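You operate a simulated robot arm through the tools that you are given. There is no shell and no other tool. Be economical: measure what you need, move in short steps, check, and stop when the job is done.

You are at the controls of a simulated two-armed robot. One attempt, no reset.

Task
Plunge the blocked sink till it runs empty, then rinse the dregs away.
Fine: strainer on the grid, plunger back where it stood; cold tap, then off. Set down upright: sink plunger.

Only the result counts: the job must be done as asked and must still hold three seconds after the hand-in. Knocking over, shifting, dropping, spilling or breaking anything else fails it.

Robot
Two 6-joint arms with two-finger grippers on one trunk, on a base that drives. Base frame: it is fixed to the floor where the robot stands at the start and does not move with it; the origin is under the middle of the robot, x ahead of it, y to its left, z up. Units: mm, rad, N and s.
The left shoulder is at the start at [30, 178, 913], the right one opposite. With the tool pointing down near the work surface each hand reaches from about 520 to 820 mm from the robot's upright axis, wherever it stands, measured 20 degrees to its own side. Places, roughly: cold tap knob [400, 100, 800]; degrees dial [400, -300, 800]; steel grid [700, 0, 900]; steel sink [700, -100, 800]; tap spout [800, 0, 1200]; warm tap knob [400, -100, 800]. Payload 2.54 kg a hand.
The TCP of each hand is the grasp point between the finger pads, 30 mm short of the fingertips. In the tool frame z runs along the fingers and y along their closing line. Largest opening 116 mm; the body of the gripper starts 95 mm behind the TCP.
Orientation is that of the tool frame in the base frame, as a unit quaternion [w, x, y, z]. With the fingers straight down and closing along the base's y, the tool's x points along the base's -x, its y along +y and its z along -z.

Tools
- The arms move only by the tool step_arm. It takes "left_moves", "right_moves" or both (then of equal length, played together; a hand with none holds still); each is a list of rows, each a list of 7 numbers: the shift along the base's x, y, z in mm, then the turn, a rotation vector about the base's x, y, z in rad, then the opening, from 0 (shut) to 1 (fully open). In form: [[dx, dy, dz, rx, ry, rz, grip], ...]. A call has 1 to 12 rows; each row is the pose to reach, as a shift and turn from the pose commanded when the call began. Rows are played at 5 a second. More than 50 mm and 0.15 rad between two rows, or a gripper value outside its range, and nothing of the call is played. Where a pose cannot be reached the arm comes as near as it can. A force on the tool above 40 N (or 10 N above the force at the start of the call, whichever is more), or a blocked arm, ends the call early, and 0.2 s more pass. Each finger travels about 153 mm/s and halts on what it meets, pressing with about 30 N; the grip force reading is that of the motor and also rises with nothing between the fingers. The clock runs only during rows and for 0.2 s after the last one: add rows that repeat a pose to give the fingers time. The reply holds the time, the measured pose of the TCP, the force on the tool along the base axes, the opening and the grip force, in the units named above and with some noise, with the torque about the TCP (base axes, N m) and any sound that the robot's microphone picked up.
- Cameras (640 x 400 px; columns grow to the right, rows downward): "scene" is now at [41.8, 26.6, 1631.9]; the picture's right is [0.34, -0.94, 0.00], its down [-0.73, -0.27, -0.62] and it looks along [0.59, 0.21, -0.78] (base axes); focal length 269 px, centre (320, 200). "left" rides on the left gripper at [69, 15, -122] in its tool frame; the picture's right is [-0.22, 0.98, 0.00], its down [-0.83, -0.18, -0.53] and it looks along [-0.52, -0.12, 0.85] (tool axes); focal length 251 px, centre (320, 200). "right" rides on the right gripper at [69, -15, -122] in its tool frame; the picture's right is [0.21, 0.98, 0.00], its down [-0.83, 0.18, -0.53] and it looks along [-0.52, 0.11, 0.85] (tool axes); focal length 251 px, centre (320, 200). There is no depth. A picture from a camera that has moved, and an enlarged one, comes with that camera's place and axes in the base frame and with its lens.
- camera(camera): a new picture of that camera. The clock stands still meanwhile.
- raise_lower(by): slides the trunk up (or, below 0, down) by that many mm; the arms and the scene camera ride with it, the base frame stays. It gives what a move gives, with no picture.
- roll_base(legs): drives the robot by 1 to 6 legs, each [ahead, left, turn to the left] in mm, mm and rad, along the robot's own axes; the way and the turn of a leg run together, so that a leg with both is an arc; at most 1500 mm and 3.142 rad a leg. The arms and the cameras ride along, it lands a little off, and it stops where it bumps. It gives what a move gives.
- pan_tilt(pan, tilt): turns the head with the scene camera to pan (to the left, within 2.496 rad either way) and tilt (down, from -0.506 to 1.204), counted from straight ahead of the robot. It gives what a move gives.
- enlarge(camera, box): a new picture of the part [left, top, right, bottom] of that camera's present view, enlarged. The clock stands still meanwhile.
- close_job(): hands the job in; it is judged then, once.

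Work in short steps. Places have to be worked out from the pictures, the camera data and where the tool is seen: move nearer, look again, correct. Check each grasp and each placing, and mend what went wrong. You have 120 turns and 108 pictures in all, those below and enlarged ones among them. Open the grippers and draw the arms clear of the work before you hand the job in, unless the task says otherwise; then end with one line.

The tools are called after ">>>" as a command line: name --argument value ..., lists and objects as JSON in quotes. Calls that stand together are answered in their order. step_arm: Moves the arms, as the interface text tells. Its arguments: {"type":"object","properties":{"left_moves":{"type":"array","items":{"type":"array","items":{"type":"number"}}},"right_moves":{"type":"array","items":{"type":"array","items":{"type":"number"}}}},"required":[]} The other tools are called the same way: raise_lower (by) slides the trunk up or down; roll_base (legs) drives the base; pan_tilt (pan, tilt) turns the head that bears the scene camera; camera (camera) takes a picture; enlarge (camera, box) takes an enlarged picture of a part of a camera's view; close_job () hands the job in.

At the start:

```text
time_s: 0.0
left_eef_pos: [458.2, 396.4, 1295.4]
left_tool_rot: [0.0, -0.001, 1.0, 0.0]
left_contact_force: [-0.7, -0.2, 0.4]
left_moment: [0.03, 0.02, -0.01]
left_opening: 116.1
left_grasp_force: 0.0
right_eef_pos: [525.9, -88.9, 1192.3]
right_tool_rot: [0.0, 0.0, 1.0, 0.0]
right_contact_force: [0.5, 0.1, 0.3]
right_moment: [0.0, 0.01, -0.01]
right_opening: 115.7
right_grasp_force: 0.1
trunk travel left (down, up): [-125.0, 415.0]
robot x, y, heading: [-1.9, 3.7, -0.002]
head pan, tilt: [0.349, 0.895]
```

scene: 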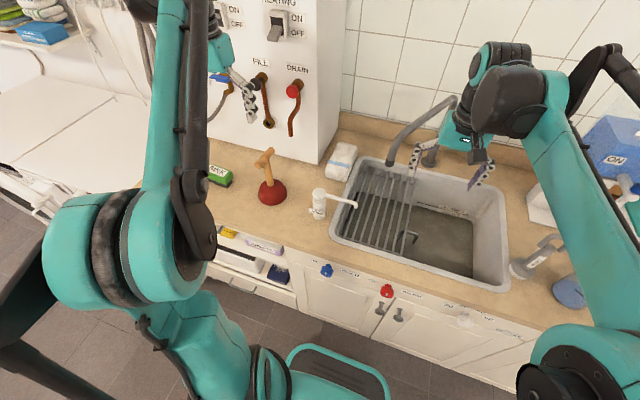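
right: 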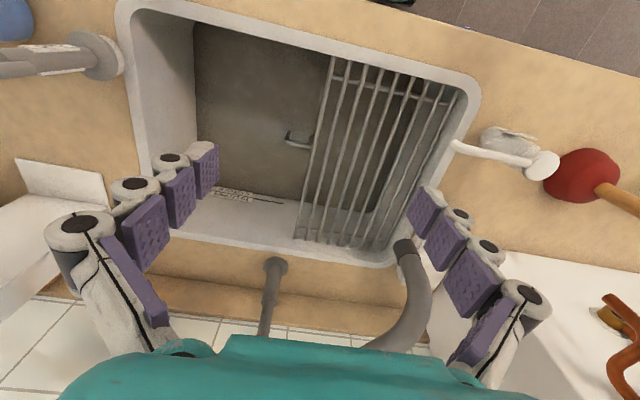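
left: 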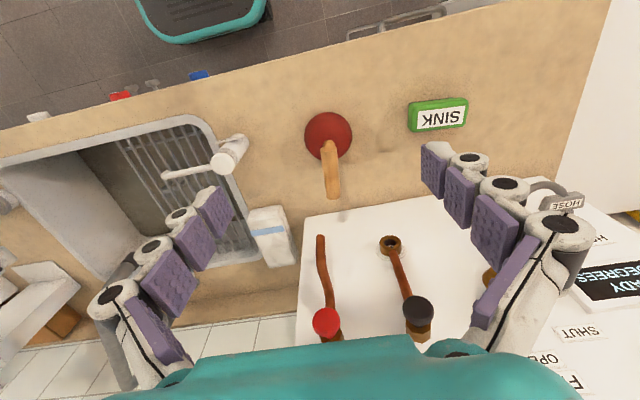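

I start by enlarging the scene around the sink, plunger and tap knobs to identify the parts.

>>> enlarge --camera "scene" --box '[200, 130, 360, 230]'

>>> enlarge --camera "scene" --box '[310, 80, 550, 330]'

>>> enlarge --camera "right" --box '[100, 0, 500, 270]'

```text
4.00 times, centred on (280, 180) of scene
camera zoom: at [41.8, 26.6, 1631.9], right [0.34, -0.94, 0.0], down [-0.73, -0.27, -0.62], along [0.59, 0.21, -0.78], focal length 1075 px, centre (480, 280)
```

zoom: 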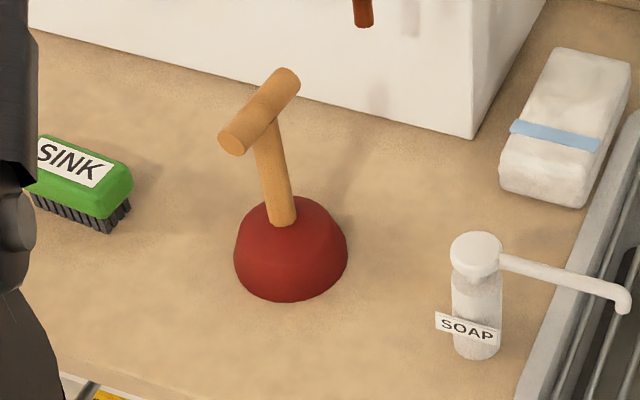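

```text
1.60 times, centred on (430, 205) of scene
camera zoom: at [41.8, 26.6, 1631.9], right [0.34, -0.94, 0.0], down [-0.73, -0.27, -0.62], along [0.59, 0.21, -0.78], focal length 430 px, centre (144, 192)
```

zoom: 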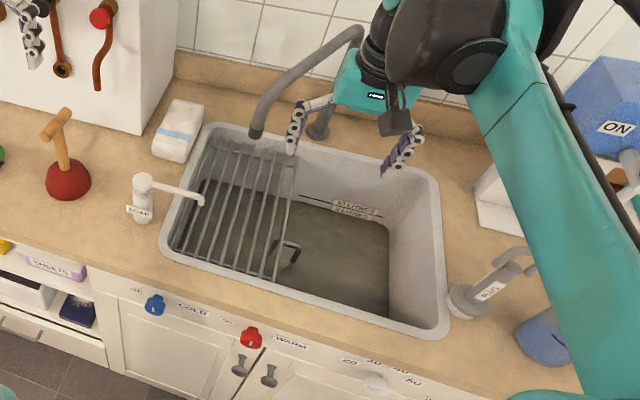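

```text
1.48 times, centred on (300, 135) of right
camera zoom: at [456.4, -104.1, 1314.6], right [-0.21, 0.98, 0.0], down [0.83, 0.18, 0.53], along [0.52, 0.11, -0.85], focal length 372 px, centre (350, 296)
```

zoom: 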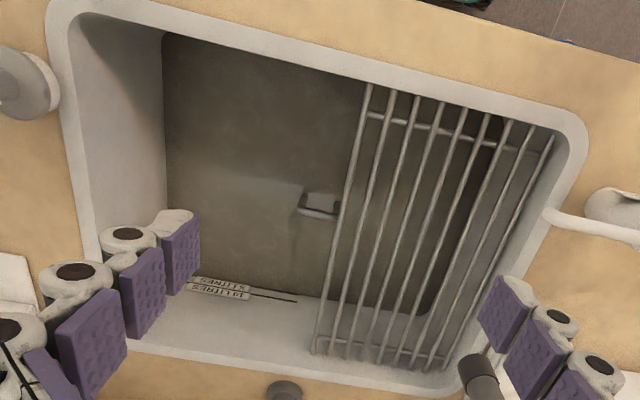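

The strainer handle triangulates to about (641, -111, 785), and the plunger to about (570, 395). I bring both hands nearer to look at each.

>>> step_arm --left_moves '[[-9, 10, -42, 0, 0, 0, 1], [-18, 21, -84, 0, 0, 0, 1], [-27, 32, -127, 0, 0, 0, 1]]' --right_moves '[[-8, -17, -45, 0, 0, 0, 1], [-16, -34, -90, 0, 0, 0, 1], [-24, -51, -135, 0, 0, 0, 1]]'

>>> camera --camera "left"

>>> camera --camera "right"

>>> camera --camera "scene"

```text
time_s: 0.8
left_eef_pos: [431.3, 429.7, 1167.3]
left_tool_rot: [0.0, -0.001, 1.0, 0.001]
left_contact_force: [0.0, -0.1, 0.4]
left_moment: [0.0, -0.02, 0.01]
left_opening: 115.8
left_grasp_force: 0.1
right_eef_pos: [502.0, -142.2, 1055.1]
right_tool_rot: [-0.001, 0.001, 1.0, 0.0]
right_contact_force: [-0.4, 0.3, -0.3]
right_moment: [0.02, 0.01, 0.01]
right_opening: 115.8
right_grasp_force: 0.0
trunk travel left (down, up): [-125.0, 415.0]
robot x, y, heading: [0.3, 1.2, 0.004]
head pan, tilt: [0.349, 0.895]
```

```text
101 pictures are left
camera left: at [362.1, 444.1, 1288.5], right [0.22, 0.98, 0.0], down [0.83, -0.18, 0.53], along [0.52, -0.12, -0.85], focal length 251 px, centre (320, 200)
```

left: 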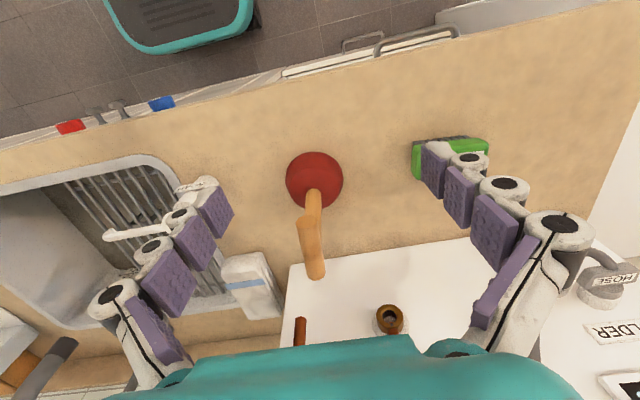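

```text
100 pictures are left
camera right: at [432.1, -156.5, 1177.7], right [-0.22, 0.98, 0.0], down [0.83, 0.18, 0.53], along [0.52, 0.11, -0.85], focal length 251 px, centre (320, 200)
```

right: 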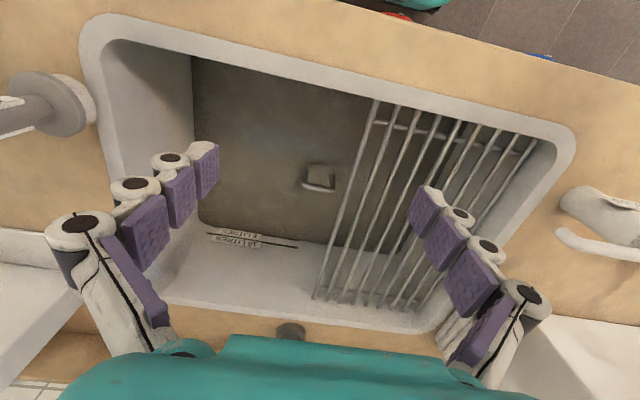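

```text
99 pictures are left
camera scene: at [42.3, 26.6, 1631.9], right [0.34, -0.94, 0.0], down [-0.73, -0.27, -0.62], along [0.59, 0.21, -0.78], focal length 269 px, centre (320, 200)
```

scene: 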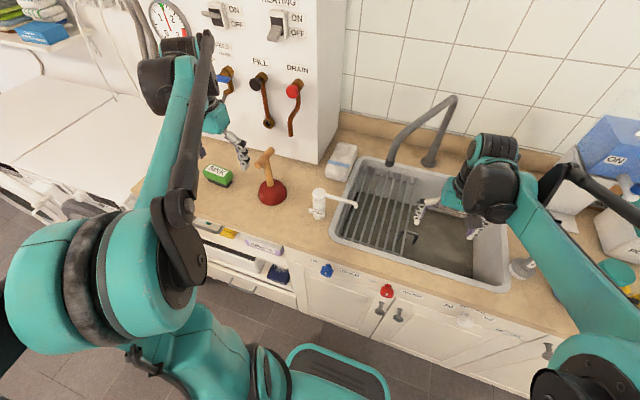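

Enlarge both for precise pixels of the plunger and the strainer.

>>> enlarge --camera "left" --box '[240, 130, 400, 290]'

>>> enlarge --camera "scene" --box '[230, 130, 330, 220]'

>>> enlarge --camera "right" --box '[240, 110, 400, 250]'

>>> enlarge --camera "scene" --box '[310, 80, 540, 330]'

```text
2.50 times, centred on (320, 210) of left
camera zoom: at [362.1, 444.1, 1288.5], right [0.22, 0.98, 0.0], down [0.83, -0.18, 0.53], along [0.52, -0.12, -0.85], focal length 629 px, centre (320, 175)
```

zoom: 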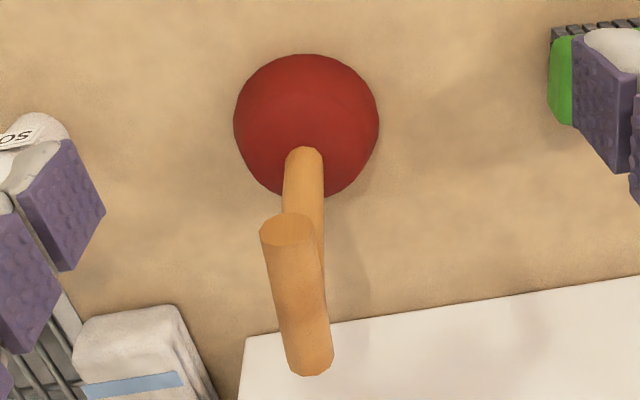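

```text
4.44 times, centred on (280, 175) of scene
camera zoom: at [42.3, 26.6, 1631.9], right [0.34, -0.94, 0.0], down [-0.73, -0.27, -0.62], along [0.59, 0.21, -0.78], focal length 1195 px, centre (498, 311)
```

zoom: 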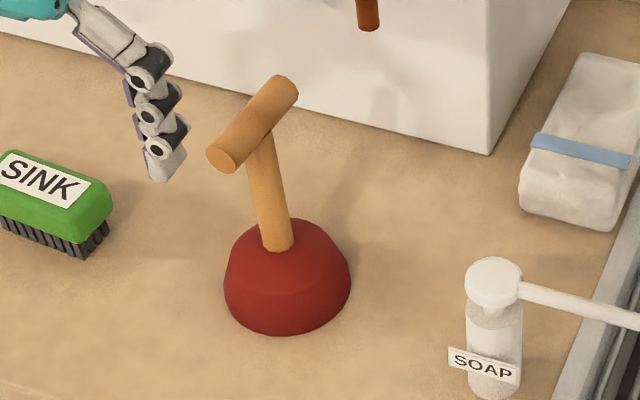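

```text
2.86 times, centred on (320, 180) of right
camera zoom: at [432.1, -156.5, 1177.7], right [-0.22, 0.98, 0.0], down [0.83, 0.18, 0.53], along [0.52, 0.11, -0.85], focal length 718 px, centre (320, 257)
```

zoom: 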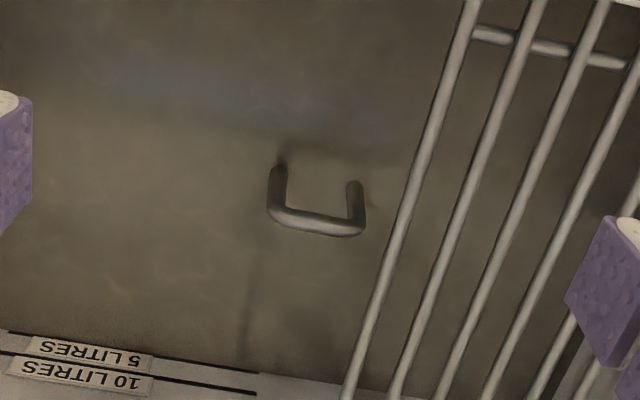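

```text
1.60 times, centred on (425, 205) of scene
camera zoom: at [42.3, 26.6, 1631.9], right [0.34, -0.94, 0.0], down [-0.73, -0.27, -0.62], along [0.59, 0.21, -0.78], focal length 430 px, centre (152, 192)
```

zoom: 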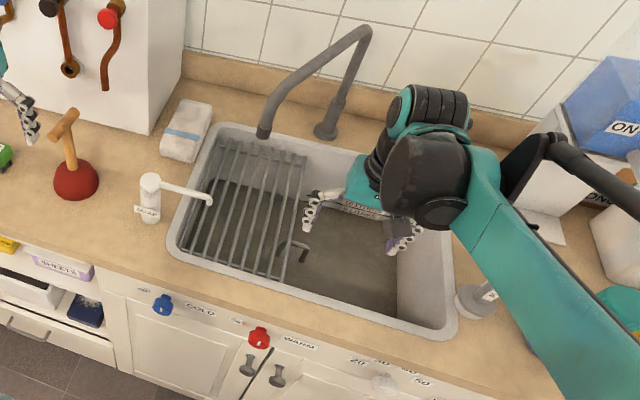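

The strainer has a U-handle whose top bar runs along y at about (644, -113, 790), close beside the grid's edge (y≈-85, z≈890). I turn the right gripper 90° so it closes along x and bring it above the bar.

>>> step_arm --right_moves '[[12, 2, -5, 0, 0, 0.143, 1], [24, 4, -10, 0, 0, 0.286, 1], [36, 6, -15, 0, 0, 0.429, 1], [48, 8, -20, 0, 0, 0.571, 1], [60, 10, -25, 0, 0, 0.714, 1], [72, 12, -30, 0, 0, 0.857, 1], [85, 14, -35, 0, 0, 1.0, 1], [98, 16, -40, 0, 0, 1.143, 1], [112, 18, -45, 0, 0, 1.286, 1], [126, 20, -50, 0, 0, 1.429, 1], [140, 22, -57, 0, 0, 1.571, 1], [140, 22, -57, 0, 0, 1.571, 1]]'

>>> camera --camera "right"

>>> camera --camera "scene"

```text
time_s: 3.4
left_eef_pos: [431.5, 430.3, 1167.8]
left_tool_rot: [0.002, 0.0, 1.0, 0.001]
left_contact_force: [-0.6, 0.0, 0.3]
left_moment: [0.02, 0.0, -0.02]
left_opening: 115.8
left_grasp_force: 0.1
right_eef_pos: [642.8, -118.3, 1000.3]
right_tool_rot: [0.0, 0.708, -0.707, 0.0]
right_contact_force: [-0.5, 0.0, -0.6]
right_moment: [0.0, -0.04, -0.02]
right_opening: 116.0
right_grasp_force: 0.1
trunk travel left (down, up): [-125.0, 415.0]
robot x, y, heading: [2.1, 2.1, 0.001]
head pan, tilt: [0.349, 0.895]
```

```text
94 pictures are left
camera right: at [657.0, -186.9, 1122.7], right [-0.98, -0.22, 0.0], down [-0.18, 0.83, 0.53], along [-0.12, 0.52, -0.85], focal length 251 px, centre (320, 200)
```

right: 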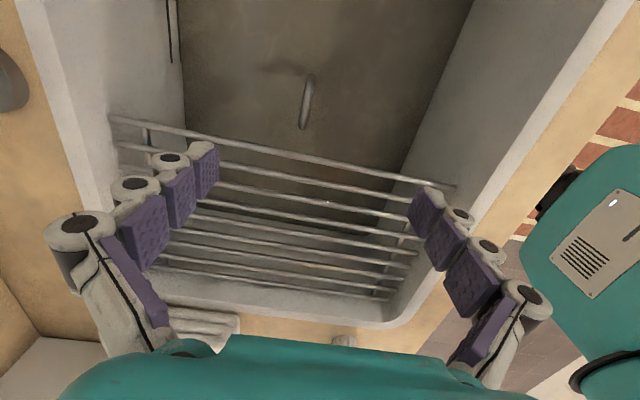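

```text
93 pictures are left
camera scene: at [41.3, 26.6, 1631.9], right [0.34, -0.94, 0.0], down [-0.73, -0.27, -0.63], along [0.59, 0.21, -0.78], focal length 269 px, centre (320, 200)
```

scene: 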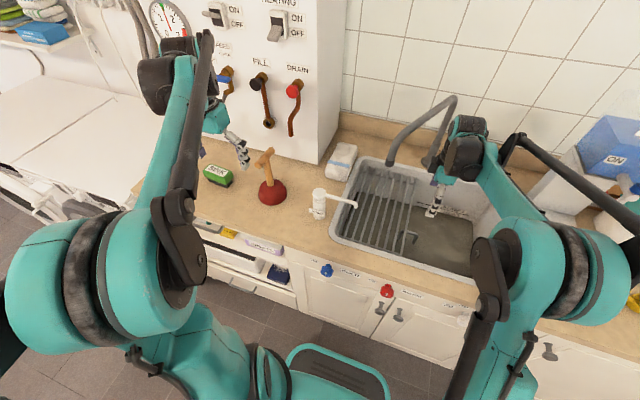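

Estimate refined: bar centre ~(652, -119, 775-785); grid edge y≈-86 at z≈885. I descend halfway and look again.

>>> step_arm --right_moves '[[4, -3, -45, 0, 0, 0, 1], [8, -5, -90, 0, 0, 0, 1], [8, -5, -135, 0, 0, 0, 1]]'

>>> camera --camera "right"

>>> enlarge --camera "scene" --box '[350, 150, 510, 290]'

```text
time_s: 4.2
left_eef_pos: [431.4, 428.8, 1166.2]
left_tool_rot: [-0.001, -0.001, 1.0, 0.001]
left_contact_force: [0.4, -0.4, -0.3]
left_moment: [0.0, -0.01, -0.03]
left_opening: 116.1
left_grasp_force: 0.1
right_eef_pos: [649.1, -121.5, 864.8]
right_tool_rot: [0.0, -0.707, 0.707, -0.001]
right_contact_force: [-0.3, 0.3, -0.5]
right_moment: [-0.01, 0.0, -0.01]
right_opening: 115.5
right_grasp_force: 0.0
trunk travel left (down, up): [-125.0, 415.0]
robot x, y, heading: [0.3, -3.6, 0.0]
head pan, tilt: [0.349, 0.895]
```

```text
92 pictures are left
camera right: at [664.8, -191.3, 986.6], right [-0.98, -0.21, 0.0], down [-0.18, 0.83, 0.53], along [-0.12, 0.52, -0.85], focal length 251 px, centre (320, 200)
```

right: 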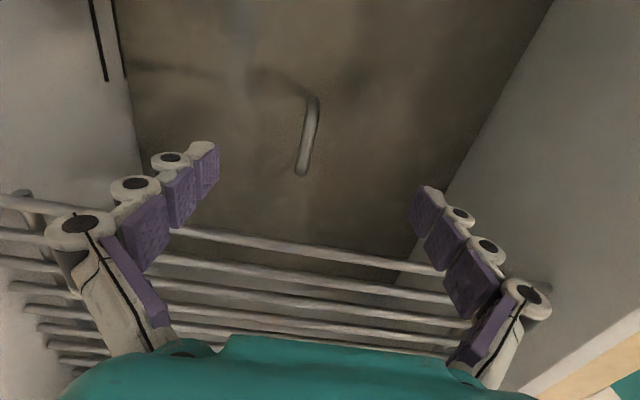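

```text
2.86 times, centred on (430, 220) of scene
camera zoom: at [43.2, 26.4, 1631.8], right [0.34, -0.94, 0.0], down [-0.73, -0.27, -0.62], along [0.59, 0.21, -0.78], focal length 768 px, centre (6, 143)
```

zoom: 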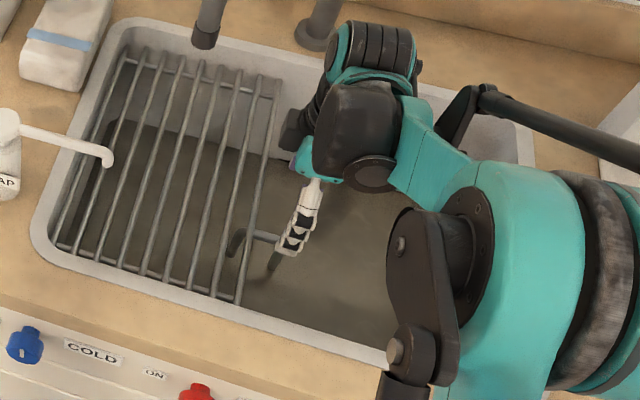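

Bar is near (659, -120, ~772). I centre on it, descend with the fingers half open, and check.

>>> step_arm --right_moves '[[9, 0, -40, 0, 0, 0, 0.6], [9, 0, -80, 0, 0, 0, 0.5]]'

>>> camera --camera "right"

```text
time_s: 4.8
left_eef_pos: [430.3, 428.9, 1168.0]
left_tool_rot: [0.0, 0.0, 1.0, 0.0]
left_contact_force: [-0.1, 0.5, 0.4]
left_moment: [0.01, 0.02, -0.01]
left_opening: 115.8
left_grasp_force: 0.0
right_eef_pos: [658.5, -120.8, 785.0]
right_tool_rot: [0.0, 0.708, -0.707, 0.001]
right_contact_force: [-0.7, 0.3, -0.1]
right_moment: [-0.02, -0.03, -0.03]
right_opening: 58.1
right_grasp_force: 0.2
trunk travel left (down, up): [-125.0, 415.0]
robot x, y, heading: [-0.6, -1.1, -0.001]
head pan, tilt: [0.349, 0.895]
```

```text
90 pictures are left
camera right: at [672.9, -190.4, 907.2], right [-0.98, -0.21, 0.0], down [-0.18, 0.83, 0.53], along [-0.11, 0.52, -0.85], focal length 251 px, centre (320, 200)
```

right: 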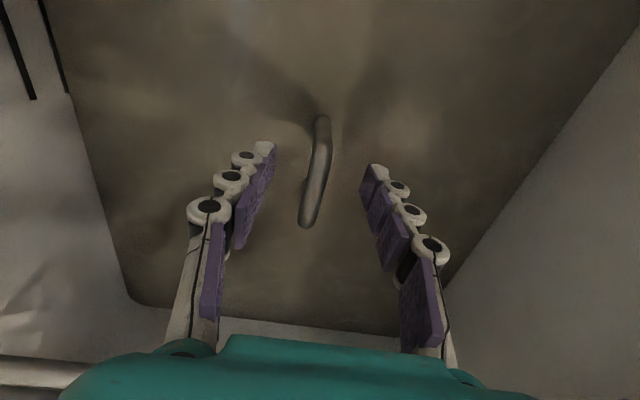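

Triangulating the last two views puts the bar at z≈750, y≈-116. I lower to that level and check before closing.

>>> step_arm --right_moves '[[2, 1, -18, 0, 0, 0, 0.5], [3, 2, -36, 0, 0, 0, 0.5]]'

>>> camera --camera "right"

```text
time_s: 5.3
left_eef_pos: [431.5, 429.3, 1166.6]
left_tool_rot: [0.001, 0.001, 1.0, 0.0]
left_contact_force: [0.4, 0.8, 0.2]
left_moment: [0.01, 0.03, 0.02]
left_opening: 115.7
left_grasp_force: 0.1
right_eef_pos: [660.1, -120.4, 764.9]
right_tool_rot: [0.001, -0.707, 0.708, 0.001]
right_contact_force: [-4.7, -0.1, 7.5]
right_moment: [0.37, -0.62, 0.15]
right_opening: 58.2
right_grasp_force: 0.1
trunk travel left (down, up): [-125.0, 415.0]
robot x, y, heading: [3.4, 1.3, 0.002]
head pan, tilt: [0.349, 0.895]
stopped in row 2 (right hand): the force on the tool passed its limit at 65 N (the readings are from after the stop); the commanded pose is now the measured one
```

```text
89 pictures are left
camera right: at [674.9, -190.2, 886.4], right [-0.98, -0.21, 0.0], down [-0.18, 0.82, 0.54], along [-0.12, 0.52, -0.84], focal length 251 px, centre (320, 200)
```

right: 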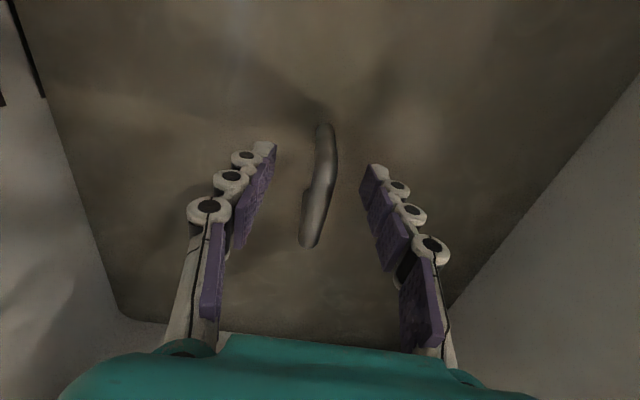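

The fingertips touched bottom (sink floor or strainer plate) at z≈735, so the bar lies between the fingers. I rise 4 mm and close.

>>> step_arm --right_moves '[[0, 2, 4, 0, 0, 0, 0.5], [0, 2, 4, 0, 0, 0, 0], [0, 2, 4, 0, 0, 0, 0], [0, 2, 4, 0, 0, 0, 0]]'

>>> camera --camera "right"

```text
time_s: 6.3
left_eef_pos: [432.9, 429.4, 1166.8]
left_tool_rot: [0.001, -0.001, 1.0, -0.001]
left_contact_force: [-0.2, 0.2, -0.8]
left_moment: [-0.02, -0.01, -0.03]
left_opening: 116.1
left_grasp_force: 0.1
right_eef_pos: [661.4, -118.9, 767.8]
right_tool_rot: [-0.001, 0.707, -0.707, -0.001]
right_contact_force: [0.3, 0.4, 2.2]
right_moment: [0.03, -0.01, 0.05]
right_opening: 9.8
right_grasp_force: 29.5
trunk travel left (down, up): [-125.0, 415.0]
robot x, y, heading: [3.0, 4.3, -0.002]
head pan, tilt: [0.349, 0.895]
```

```text
88 pictures are left
camera right: at [675.7, -187.9, 889.8], right [-0.98, -0.21, 0.0], down [-0.18, 0.82, 0.54], along [-0.12, 0.52, -0.84], focal length 251 px, centre (320, 200)
```

right: 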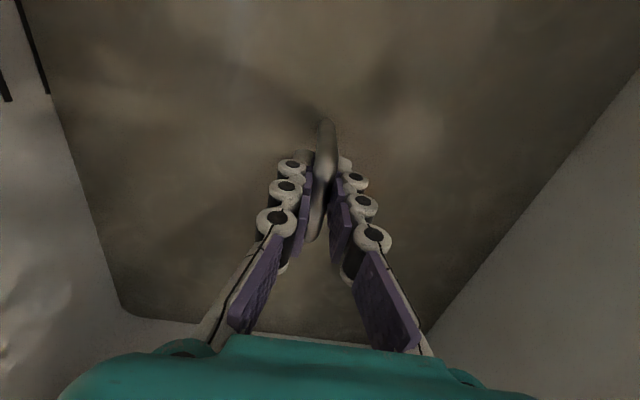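

The bar is held (9.8 mm). I lift 50 mm, shift towards -y to clear the grid edge, then look.

>>> step_arm --right_moves '[[0, 0, 25, 0, 0, 0, 0], [0, 0, 50, 0, 0, 0, 0], [0, -35, 60, 0, 0, 0, 0], [0, -70, 70, 0, 0, 0, 0]]'

>>> camera --camera "right"

>>> enlarge --camera "scene" --box '[340, 130, 540, 300]'

```text
time_s: 7.3
left_eef_pos: [431.5, 428.6, 1168.0]
left_tool_rot: [0.001, 0.001, 1.0, 0.0]
left_contact_force: [0.2, -0.3, -0.1]
left_moment: [0.01, -0.02, 0.01]
left_opening: 115.8
left_grasp_force: 0.0
right_eef_pos: [660.4, -188.8, 837.0]
right_tool_rot: [-0.002, 0.708, -0.706, -0.001]
right_contact_force: [-0.4, -0.7, -0.3]
right_moment: [-0.01, 0.01, 0.01]
right_opening: 11.5
right_grasp_force: 30.2
trunk travel left (down, up): [-125.0, 415.0]
robot x, y, heading: [-0.2, 0.7, -0.003]
head pan, tilt: [0.349, 0.895]
```

```text
87 pictures are left
camera right: at [675.1, -258.0, 959.1], right [-0.98, -0.22, 0.0], down [-0.18, 0.82, 0.54], along [-0.12, 0.52, -0.84], focal length 251 px, centre (320, 200)
```

right: 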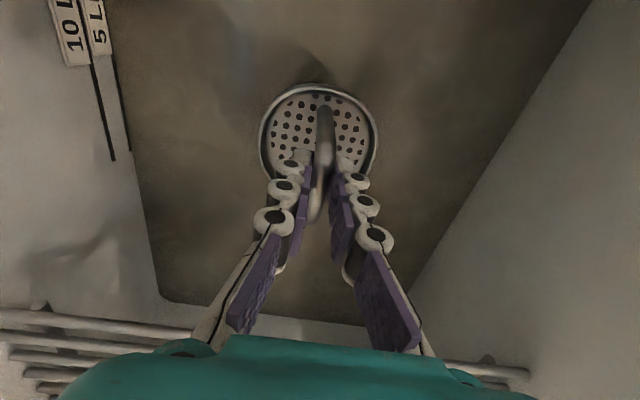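

```text
2.35 times, centred on (440, 215) of scene
camera zoom: at [41.8, 26.0, 1631.9], right [0.34, -0.94, 0.0], down [-0.73, -0.27, -0.62], along [0.59, 0.21, -0.78], focal length 632 px, centre (38, 165)
```

zoom: 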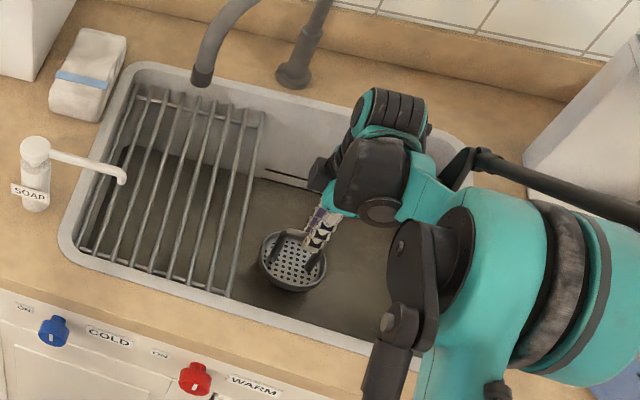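

The strainer basket (~80 mm) came out. The spout mouth triangulates to ~(628, 28, 1109), so I put the strainer on the front of the grid near (535, -35), clear of the stream and the spout. Lift first, then across.

>>> step_arm --right_moves '[[0, 0, 50, 0, 0, 0, 0], [0, 0, 100, 0, 0, 0, 0], [0, 0, 150, 0, 0, 0, 0], [-30, 35, 150, 0, 0, 0, 0], [-60, 70, 150, 0, 0, 0, 0], [-90, 105, 150, 0, 0, 0, 0], [-125, 153, 150, 0, 0, 0, 0], [-125, 153, 150, 0, 0, 0, 0]]'

>>> camera --camera "right"

>>> camera --camera "scene"

>>> camera --camera "left"

```text
refused: row 7 steps farther than a row can; nothing moved
```

```text
85 pictures are left
camera right: at [675.1, -258.0, 959.1], right [-0.98, -0.22, 0.0], down [-0.18, 0.82, 0.54], along [-0.12, 0.52, -0.84], focal length 251 px, centre (320, 200)
```

right: 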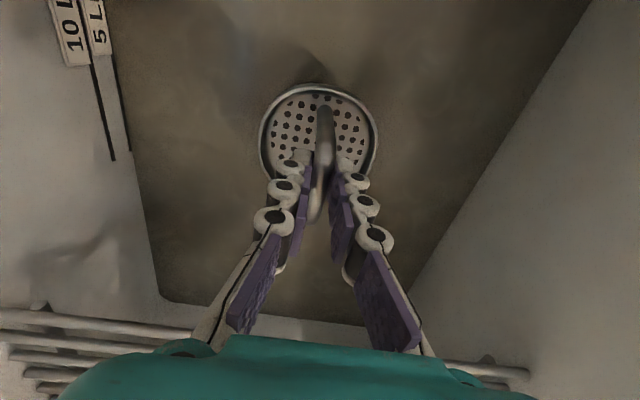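

```text
84 pictures are left
camera scene: at [41.8, 26.0, 1631.9], right [0.34, -0.94, 0.0], down [-0.73, -0.27, -0.62], along [0.59, 0.21, -0.78], focal length 269 px, centre (320, 200)
```

scene: 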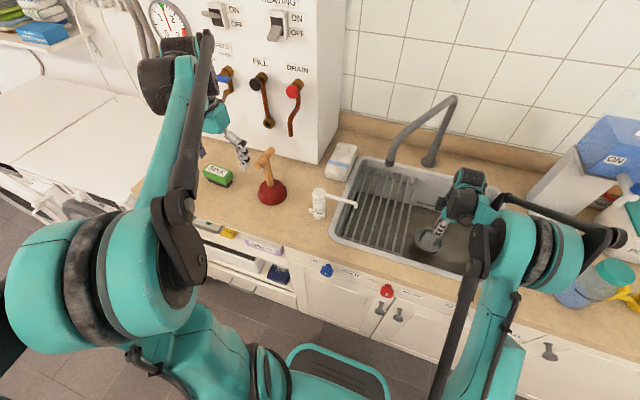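

```text
83 pictures are left
camera left: at [361.8, 443.7, 1289.1], right [0.22, 0.98, 0.0], down [0.83, -0.18, 0.53], along [0.52, -0.11, -0.84], focal length 251 px, centre (320, 200)
```

left: 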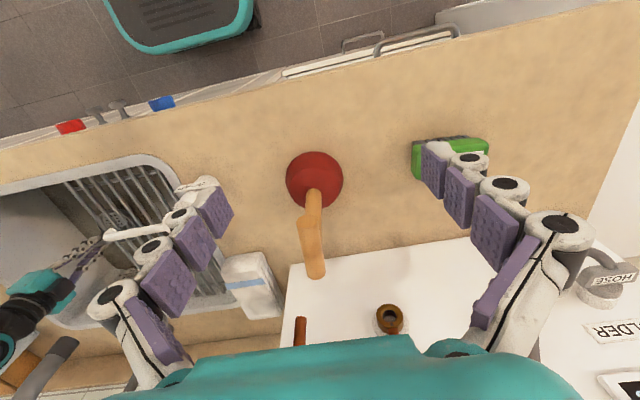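

A row was too long and refused; I repeat with smaller lateral steps.

>>> step_arm --right_moves '[[0, 0, 48, 0, 0, 0, 0], [0, 0, 96, 0, 0, 0, 0], [0, 0, 144, 0, 0, 0, 0], [-25, 31, 150, 0, 0, 0, 0], [-50, 62, 150, 0, 0, 0, 0], [-75, 93, 150, 0, 0, 0, 0], [-100, 124, 150, 0, 0, 0, 0], [-125, 153, 150, 0, 0, 0, 0], [-125, 153, 150, 0, 0, 0, 0]]'

>>> camera --camera "right"

>>> enlarge --camera "scene" --box '[320, 80, 520, 300]'

```text
time_s: 9.3
left_eef_pos: [431.7, 429.8, 1167.4]
left_tool_rot: [0.0, 0.001, 1.0, 0.0]
left_contact_force: [0.3, 0.4, -0.1]
left_moment: [-0.02, 0.01, -0.02]
left_opening: 116.1
left_grasp_force: 0.0
right_eef_pos: [535.5, -36.2, 987.4]
right_tool_rot: [0.0, -0.707, 0.707, 0.001]
right_contact_force: [-0.2, -0.3, -0.8]
right_moment: [0.02, -0.01, -0.01]
right_opening: 11.5
right_grasp_force: 30.2
trunk travel left (down, up): [-125.0, 415.0]
robot x, y, heading: [-3.3, -4.0, -0.002]
head pan, tilt: [0.349, 0.895]
```

```text
82 pictures are left
camera right: at [550.0, -104.5, 1109.8], right [-0.98, -0.21, 0.0], down [-0.18, 0.82, 0.54], along [-0.12, 0.52, -0.84], focal length 251 px, centre (320, 200)
```

right: 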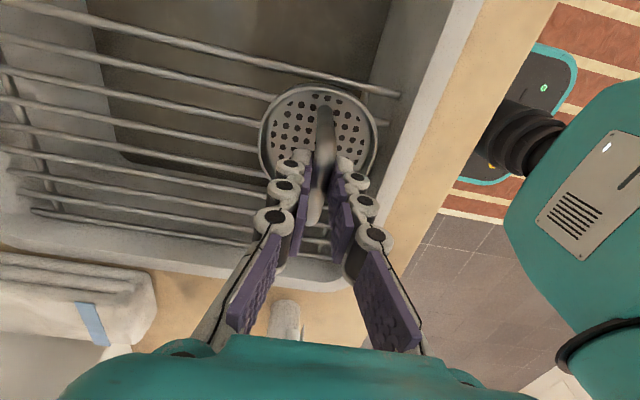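

```text
1.82 times, centred on (420, 190) of scene
camera zoom: at [42.7, 26.0, 1631.9], right [0.34, -0.94, 0.0], down [-0.73, -0.27, -0.62], along [0.59, 0.21, -0.78], focal length 489 px, centre (138, 218)
```

zoom: 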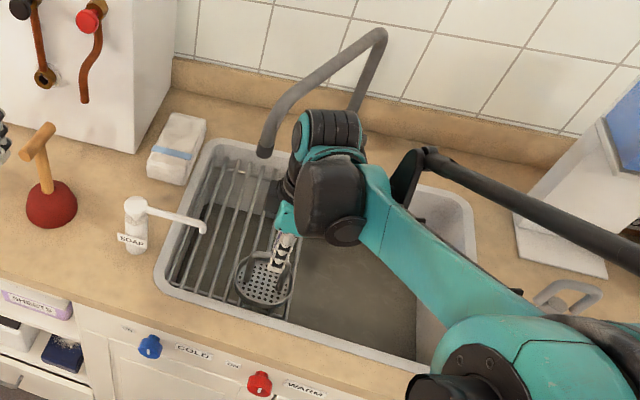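

The strainer hangs over the front of the grid. I lower in small steps until contact.

>>> step_arm --right_moves '[[0, 0, -6, 0, 0, 0, 0], [0, 0, -12, 0, 0, 0, 0], [0, 0, -18, 0, 0, 0, 0], [0, 0, -23, 0, 0, 0, 0], [0, 0, -27, 0, 0, 0, 0]]'

>>> camera --camera "right"

```text
time_s: 10.5
left_eef_pos: [431.2, 429.2, 1167.6]
left_tool_rot: [0.001, 0.0, 1.0, -0.001]
left_contact_force: [1.3, 0.5, 0.1]
left_moment: [-0.01, -0.02, 0.0]
left_opening: 116.0
left_grasp_force: 0.1
right_eef_pos: [536.3, -35.5, 960.1]
right_tool_rot: [-0.001, 0.707, -0.707, 0.0]
right_contact_force: [-0.7, -0.2, 13.3]
right_moment: [-0.08, -0.02, -0.07]
right_opening: 11.3
right_grasp_force: 30.6
trunk travel left (down, up): [-125.0, 415.0]
robot x, y, heading: [1.1, 0.9, 0.001]
head pan, tilt: [0.349, 0.895]
```

```text
80 pictures are left
camera right: at [549.6, -105.1, 1082.9], right [-0.98, -0.21, 0.0], down [-0.18, 0.82, 0.54], along [-0.11, 0.52, -0.84], focal length 251 px, centre (320, 200)
```

right: 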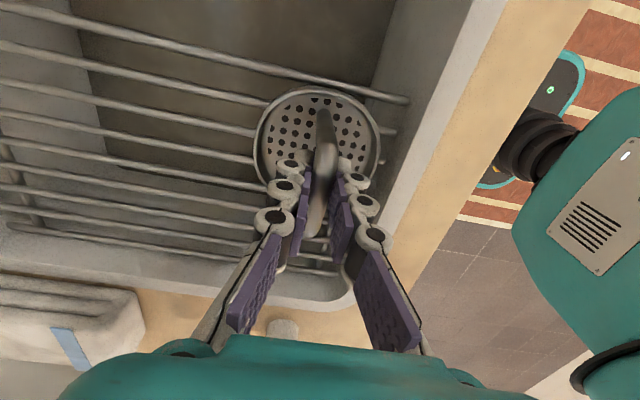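

Contact at 13 N with the basket resting on the bars. I release and look before rising.

>>> step_arm --right_moves '[[0, 0, 1, 0, 0, 0, 0.1], [0, 0, 1, 0, 0, 0, 0.2], [0, 0, 1, 0, 0, 0, 0.4], [0, 0, 1, 0, 0, 0, 0.5]]'

>>> step_arm --right_moves '[[0, 0, 30, 0, 0, 0, 0.5], [0, 0, 70, 0, 0, 0, 0.5], [0, 0, 110, 0, 0, 0, 0.6], [0, -40, 120, 0, 0, 0, 0.7], [0, -80, 120, 0, 0, 0, 0.7]]'

>>> camera --camera "right"

>>> enlarge --camera "scene" --box '[320, 80, 520, 300]'

```text
time_s: 11.5
left_eef_pos: [431.8, 429.7, 1166.4]
left_tool_rot: [0.001, 0.001, 1.0, -0.001]
left_contact_force: [0.4, -0.7, -0.6]
left_moment: [-0.02, 0.0, -0.01]
left_opening: 116.2
left_grasp_force: 0.0
right_eef_pos: [535.3, -34.7, 961.4]
right_tool_rot: [-0.001, 0.707, -0.707, -0.002]
right_contact_force: [0.4, -0.2, 0.9]
right_moment: [0.0, 0.0, -0.02]
right_opening: 58.0
right_grasp_force: 0.1
trunk travel left (down, up): [-125.0, 415.0]
robot x, y, heading: [-0.0, -1.1, -0.001]
head pan, tilt: [0.349, 0.895]
```

```text
time_s: 12.7
left_eef_pos: [431.3, 428.5, 1167.9]
left_tool_rot: [0.001, 0.0, 1.0, 0.001]
left_contact_force: [0.2, 1.4, 0.2]
left_moment: [0.01, -0.01, 0.01]
left_opening: 115.9
left_grasp_force: 0.1
right_eef_pos: [536.4, -115.6, 1080.5]
right_tool_rot: [-0.001, 0.707, -0.707, -0.001]
right_contact_force: [0.1, 0.0, -0.3]
right_moment: [-0.02, 0.0, -0.01]
right_opening: 81.4
right_grasp_force: 0.0
trunk travel left (down, up): [-125.0, 415.0]
robot x, y, heading: [1.2, -2.5, -0.0]
head pan, tilt: [0.349, 0.895]
```

```text
79 pictures are left
camera right: at [551.3, -185.4, 1202.7], right [-0.98, -0.22, 0.0], down [-0.18, 0.82, 0.54], along [-0.12, 0.52, -0.84], focal length 251 px, centre (320, 200)
```

right: 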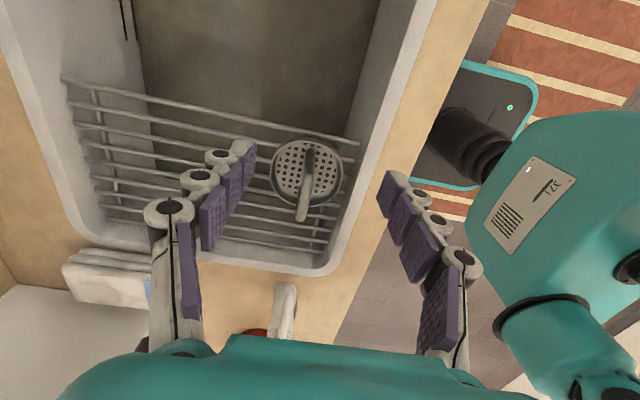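

```text
1.82 times, centred on (420, 190) of scene
camera zoom: at [41.8, 26.0, 1631.9], right [0.34, -0.94, 0.0], down [-0.73, -0.27, -0.62], along [0.59, 0.21, -0.78], focal length 489 px, centre (138, 218)
```

zoom: 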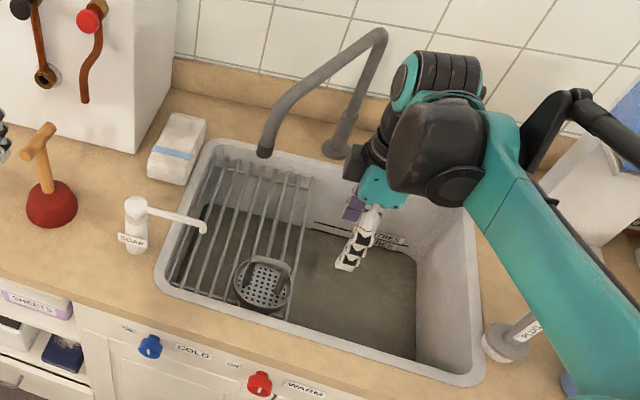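

The strainer rests level on the grid. I park the right arm out to the right and bring the left hand above the plunger's T-bar, at ~(560, 389, 1072) and lying along x.

>>> step_arm --right_moves '[[-10, -40, 10, 0, 0, 0, 0.7], [-20, -80, 20, 0, 0, 0, 0.7], [-30, -120, 30, 0, 0, 0, 0.7], [-35, -160, 40, 0, 0, 0, 0.7], [-40, -200, 50, 0, 0, 0, 0.7]]' --left_moves '[[25, -8, 0, 0, 0, -0.03, 1], [50, -16, 0, 0, 0, -0.06, 1], [75, -24, 0, 0, 0, -0.09, 1], [100, -32, 0, 0, 0, -0.11, 1], [128, -40, -17, 0, 0, -0.11, 1]]'

>>> camera --camera "left"

>>> enlarge --camera "scene" --box '[200, 100, 360, 230]'

```text
time_s: 13.9
left_eef_pos: [561.9, 387.5, 1149.5]
left_tool_rot: [0.0, 0.055, 0.998, 0.0]
left_contact_force: [0.3, -0.5, -0.3]
left_moment: [0.02, 0.04, -0.01]
left_opening: 116.1
left_grasp_force: 0.1
right_eef_pos: [496.4, -317.7, 1130.9]
right_tool_rot: [-0.001, 0.708, -0.706, -0.002]
right_contact_force: [-0.1, -0.4, -0.1]
right_moment: [0.02, 0.02, 0.04]
right_opening: 81.2
right_grasp_force: 0.1
trunk travel left (down, up): [-125.0, 415.0]
robot x, y, heading: [-6.7, -2.0, 0.001]
head pan, tilt: [0.349, 0.895]
```

```text
77 pictures are left
camera left: at [493.9, 410.5, 1271.5], right [0.32, 0.95, 0.0], down [0.8, -0.27, 0.53], along [0.51, -0.17, -0.85], focal length 251 px, centre (320, 200)
```

left: 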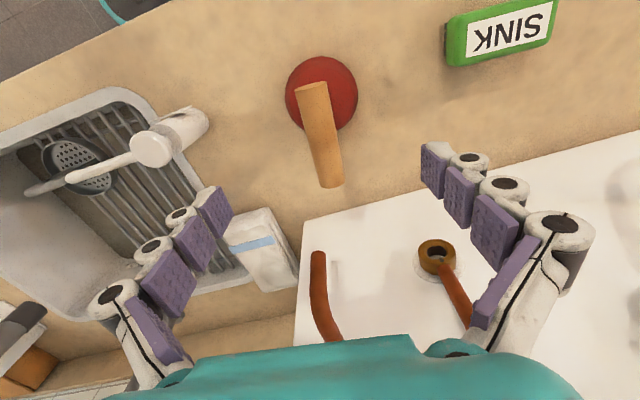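

```text
3.08 times, centred on (280, 165) of scene
camera zoom: at [43.4, 25.5, 1631.8], right [0.34, -0.94, 0.0], down [-0.73, -0.27, -0.62], along [0.59, 0.21, -0.78], focal length 827 px, centre (443, 308)
```

zoom: 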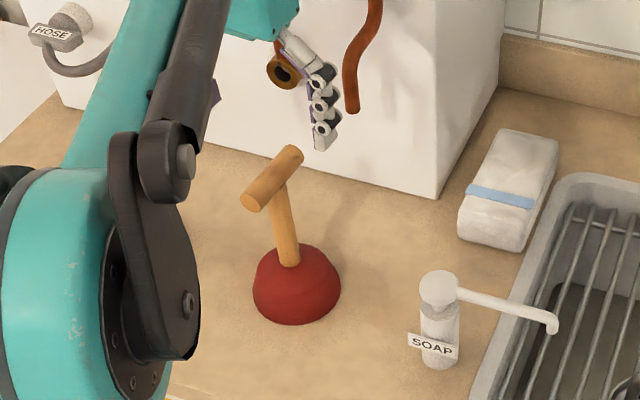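

Bar confirmed at ~(559, 391, 1072), orientation matched. I descend to put it between the pads and close.

>>> step_arm --left_moves '[[-1, 3, -34, 0, 0, 0, 0.8], [-1, 3, -69, 0, 0, 0, 0.6], [-1, 3, -69, 0, 0, 0, 0.3], [-1, 3, -69, 0, 0, 0, 0], [-1, 3, -69, 0, 0, 0, 0], [-1, 3, -69, 0, 0, 0, 0]]'

>>> camera --camera "left"

>>> enlarge --camera "scene" --box '[200, 100, 360, 230]'

```text
time_s: 15.3
left_eef_pos: [558.6, 393.5, 1081.2]
left_tool_rot: [0.001, 0.055, 0.999, 0.0]
left_contact_force: [-0.1, 0.2, 0.0]
left_moment: [-0.01, 0.04, -0.02]
left_opening: 23.4
left_grasp_force: 30.1
right_eef_pos: [494.5, -316.9, 1130.6]
right_tool_rot: [0.0, 0.708, -0.706, -0.001]
right_contact_force: [0.1, 0.2, -0.5]
right_moment: [0.03, 0.04, 0.0]
right_opening: 81.3
right_grasp_force: 0.0
trunk travel left (down, up): [-125.0, 415.0]
robot x, y, heading: [-4.3, -1.7, 0.0]
head pan, tilt: [0.349, 0.895]
```

```text
75 pictures are left
camera left: at [491.6, 415.0, 1202.4], right [0.32, 0.95, 0.0], down [0.8, -0.27, 0.53], along [0.51, -0.17, -0.85], focal length 251 px, centre (320, 200)
```

left: 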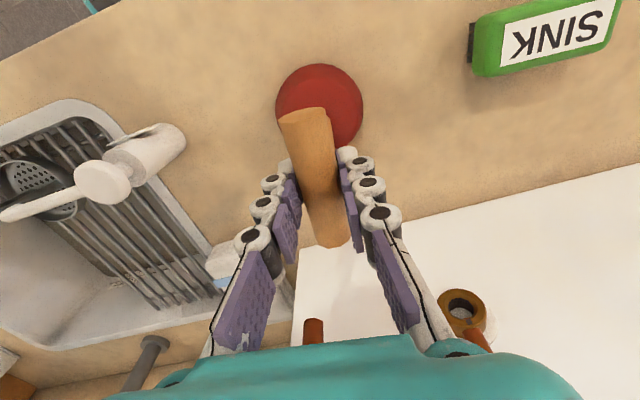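

```text
3.08 times, centred on (280, 165) of scene
camera zoom: at [42.1, 26.7, 1631.9], right [0.34, -0.94, 0.0], down [-0.73, -0.27, -0.62], along [0.59, 0.21, -0.78], focal length 827 px, centre (443, 308)
```

zoom: 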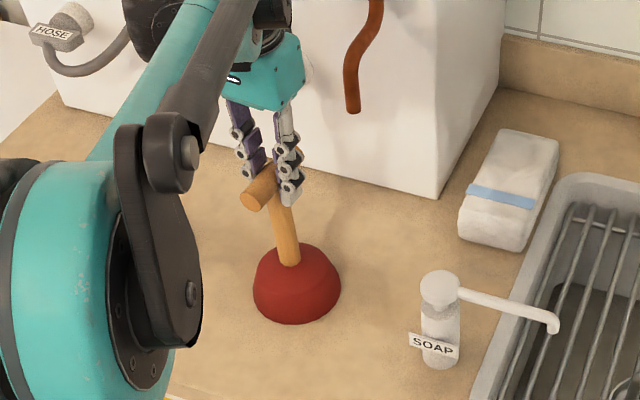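

Held (23.4 mm bar); pick-up pose noted: TCP (558.6, 392.5, 1081). I lift 165 mm and check the plunger hangs straight.

>>> step_arm --left_moves '[[0, 0, 15, 0, 0, 0, 0], [0, 0, 50, 0, 0, 0, 0], [0, 0, 95, 0, 0, 0, 0], [-15, 0, 140, 0, 0, 0, 0], [-30, 0, 165, 0, 0, 0, 0], [-38, -40, 165, 0, 0, 0, 0], [-38, -85, 165, 0, 0, 0, 0]]'

>>> camera --camera "left"

>>> camera --camera "scene"

```text
time_s: 16.9
left_eef_pos: [521.8, 305.8, 1246.3]
left_tool_rot: [0.001, 0.055, 0.998, 0.0]
left_contact_force: [0.5, -0.8, -2.6]
left_moment: [0.02, 0.0, -0.01]
left_opening: 23.1
left_grasp_force: 29.8
right_eef_pos: [496.7, -317.3, 1131.3]
right_tool_rot: [0.0, 0.708, -0.707, -0.002]
right_contact_force: [0.9, -0.5, 0.3]
right_moment: [0.04, 0.01, 0.04]
right_opening: 80.9
right_grasp_force: 0.1
trunk travel left (down, up): [-125.0, 415.0]
robot x, y, heading: [2.2, 0.6, -0.001]
head pan, tilt: [0.349, 0.895]
```

```text
73 pictures are left
camera left: at [454.2, 329.2, 1368.3], right [0.32, 0.95, 0.0], down [0.8, -0.27, 0.53], along [0.51, -0.17, -0.85], focal length 251 px, centre (320, 200)
```

left: 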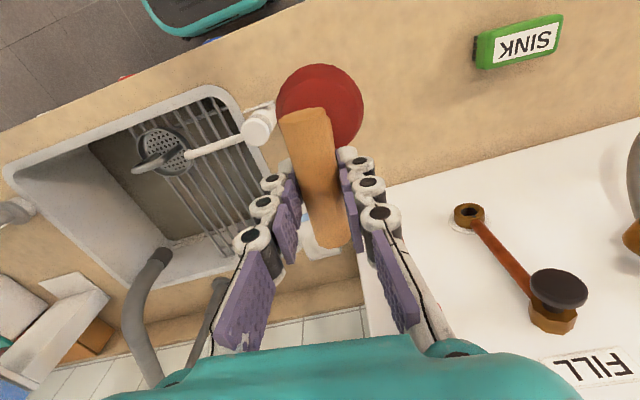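

```text
72 pictures are left
camera scene: at [42.4, 25.7, 1631.9], right [0.34, -0.94, 0.0], down [-0.73, -0.27, -0.62], along [0.59, 0.21, -0.78], focal length 269 px, centre (320, 200)
```

scene: 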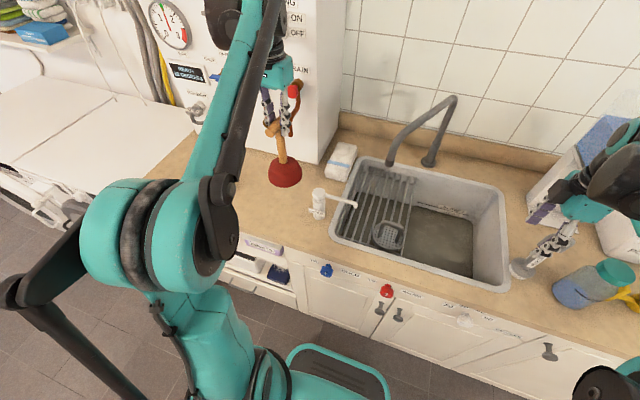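

It hangs straight. I carry it across in front of the spout (x≈520) while moving the right arm further out.

>>> step_arm --left_moves '[[0, -40, 0, 0, 0, 0, 0], [0, -80, 0, 0, 0, 0, 0], [0, -120, 0, 0, 0, 0, 0], [0, -160, 0, 0, 0, 0, 0], [0, -200, 0, 0, 0, 0, 0], [0, -240, 0, 0, 0, 0, 0], [0, -280, 0, 0, 0, 0, 0], [0, -320, 0, 0, 0, 0, 0], [0, -360, 0, 0, 0, 0, 0]]' --right_moves '[[-5, -20, 0, 0, 0, 0, 0.7], [-10, -40, 0, 0, 0, 0, 0.7], [-15, -60, 0, 0, 0, 0, 0.7], [-20, -80, 0, 0, 0, 0, 0.7], [-20, -100, 0, 0, 0, 0, 0.7], [-20, -120, 0, 0, 0, 0, 0.7], [-20, -120, 0, 0, 0, 0, 0.7], [-20, -120, 0, 0, 0, 0, 0.7], [-20, -120, 0, 0, 0, 0, 0.7]]'

>>> camera --camera "left"

>>> camera --camera "scene"

```text
time_s: 18.9
left_eef_pos: [520.8, -54.2, 1244.7]
left_tool_rot: [0.0, 0.054, 0.999, 0.0]
left_contact_force: [0.3, -0.3, -1.7]
left_moment: [0.0, 0.01, 0.02]
left_opening: 23.2
left_grasp_force: 29.3
right_eef_pos: [475.8, -437.3, 1130.6]
right_tool_rot: [-0.001, 0.707, -0.707, -0.001]
right_contact_force: [0.3, 0.0, 0.5]
right_moment: [0.0, 0.06, 0.01]
right_opening: 81.3
right_grasp_force: 0.1
trunk travel left (down, up): [-125.0, 415.0]
robot x, y, heading: [-3.2, -3.0, -0.001]
head pan, tilt: [0.349, 0.895]
```

```text
71 pictures are left
camera left: at [452.9, -31.9, 1368.1], right [0.32, 0.95, 0.0], down [0.8, -0.27, 0.53], along [0.51, -0.17, -0.85], focal length 251 px, centre (320, 200)
```

left: 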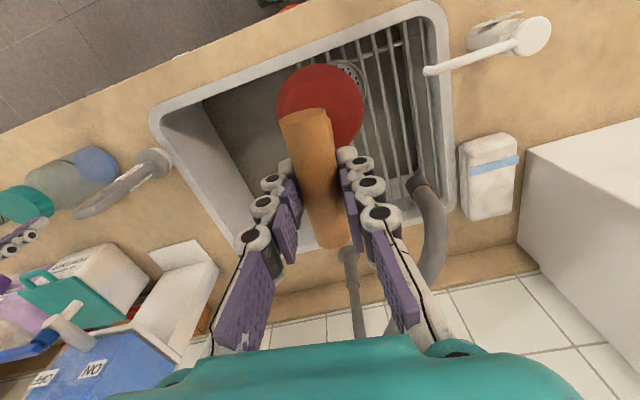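

```text
70 pictures are left
camera scene: at [42.5, 25.0, 1631.9], right [0.34, -0.94, 0.0], down [-0.73, -0.27, -0.62], along [0.59, 0.21, -0.78], focal length 269 px, centre (320, 200)
```

scene: 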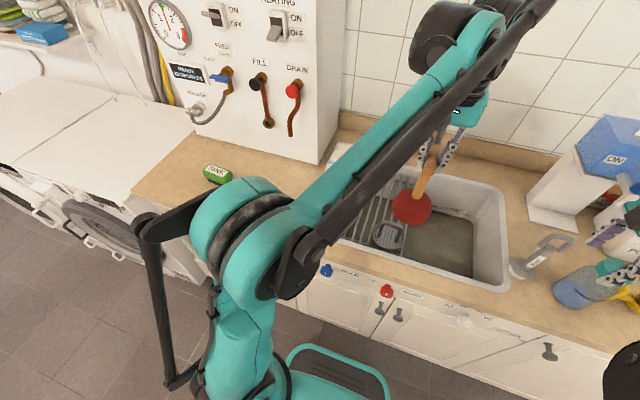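

I bring the plunger to (660, -155) above the open basin and check the right arm's clearance.

>>> step_arm --left_moves '[[0, -40, 0, 0, 0, 0, 0], [10, -80, 0, 0, 0, 0, 0], [40, -101, 0, 0, 0, 0, 0], [80, -101, 0, 0, 0, 0, 0], [110, -101, 0, 0, 0, 0, 0], [139, -101, 0, 0, 0, 0, 0], [139, -101, -35, 0, 0, 0, 0], [139, -101, -70, 0, 0, 0, 0]]'

>>> camera --camera "left"

>>> camera --camera "scene"

>>> camera --camera "right"

```text
time_s: 20.7
left_eef_pos: [624.9, -139.0, 1190.0]
left_tool_rot: [0.001, 0.056, 0.998, 0.0]
left_contact_force: [-0.6, 0.5, -2.5]
left_moment: [0.0, -0.03, -0.02]
left_opening: 23.3
left_grasp_force: 29.9
left hand out of reach, approached as far as the arm can: row 4, 5, 6, 7, 8
right_eef_pos: [475.6, -436.8, 1130.1]
right_tool_rot: [0.001, -0.707, 0.708, 0.001]
right_contact_force: [-0.8, -0.5, 0.3]
right_moment: [0.0, -0.03, -0.01]
right_opening: 81.1
right_grasp_force: 0.0
trunk travel left (down, up): [-125.0, 415.0]
robot x, y, heading: [0.2, -0.7, -0.001]
head pan, tilt: [0.349, 0.895]
```

```text
69 pictures are left
camera left: at [557.5, -116.6, 1312.6], right [0.32, 0.95, 0.0], down [0.8, -0.27, 0.53], along [0.51, -0.17, -0.85], focal length 251 px, centre (320, 200)
```

left: 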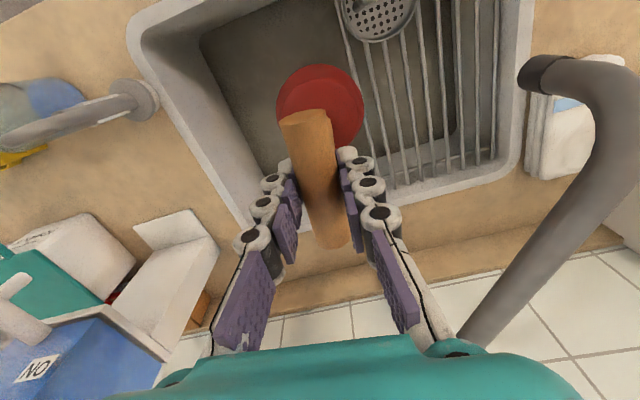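

```text
68 pictures are left
camera scene: at [41.8, 26.2, 1631.9], right [0.34, -0.94, 0.0], down [-0.73, -0.27, -0.62], along [0.59, 0.21, -0.78], focal length 269 px, centre (320, 200)
```

scene: 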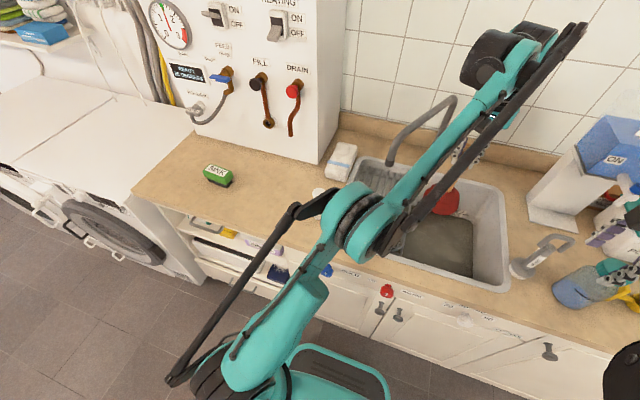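

```text
67 pictures are left
camera right: at [490.8, -505.6, 1253.1], right [-0.98, -0.21, 0.0], down [-0.18, 0.82, 0.54], along [-0.12, 0.52, -0.84], focal length 251 px, centre (320, 200)
```

right: 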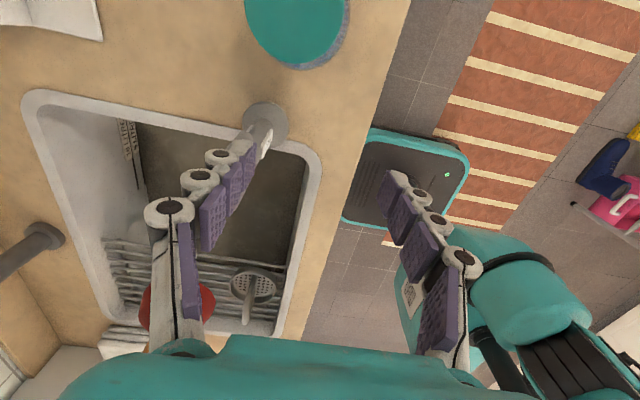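

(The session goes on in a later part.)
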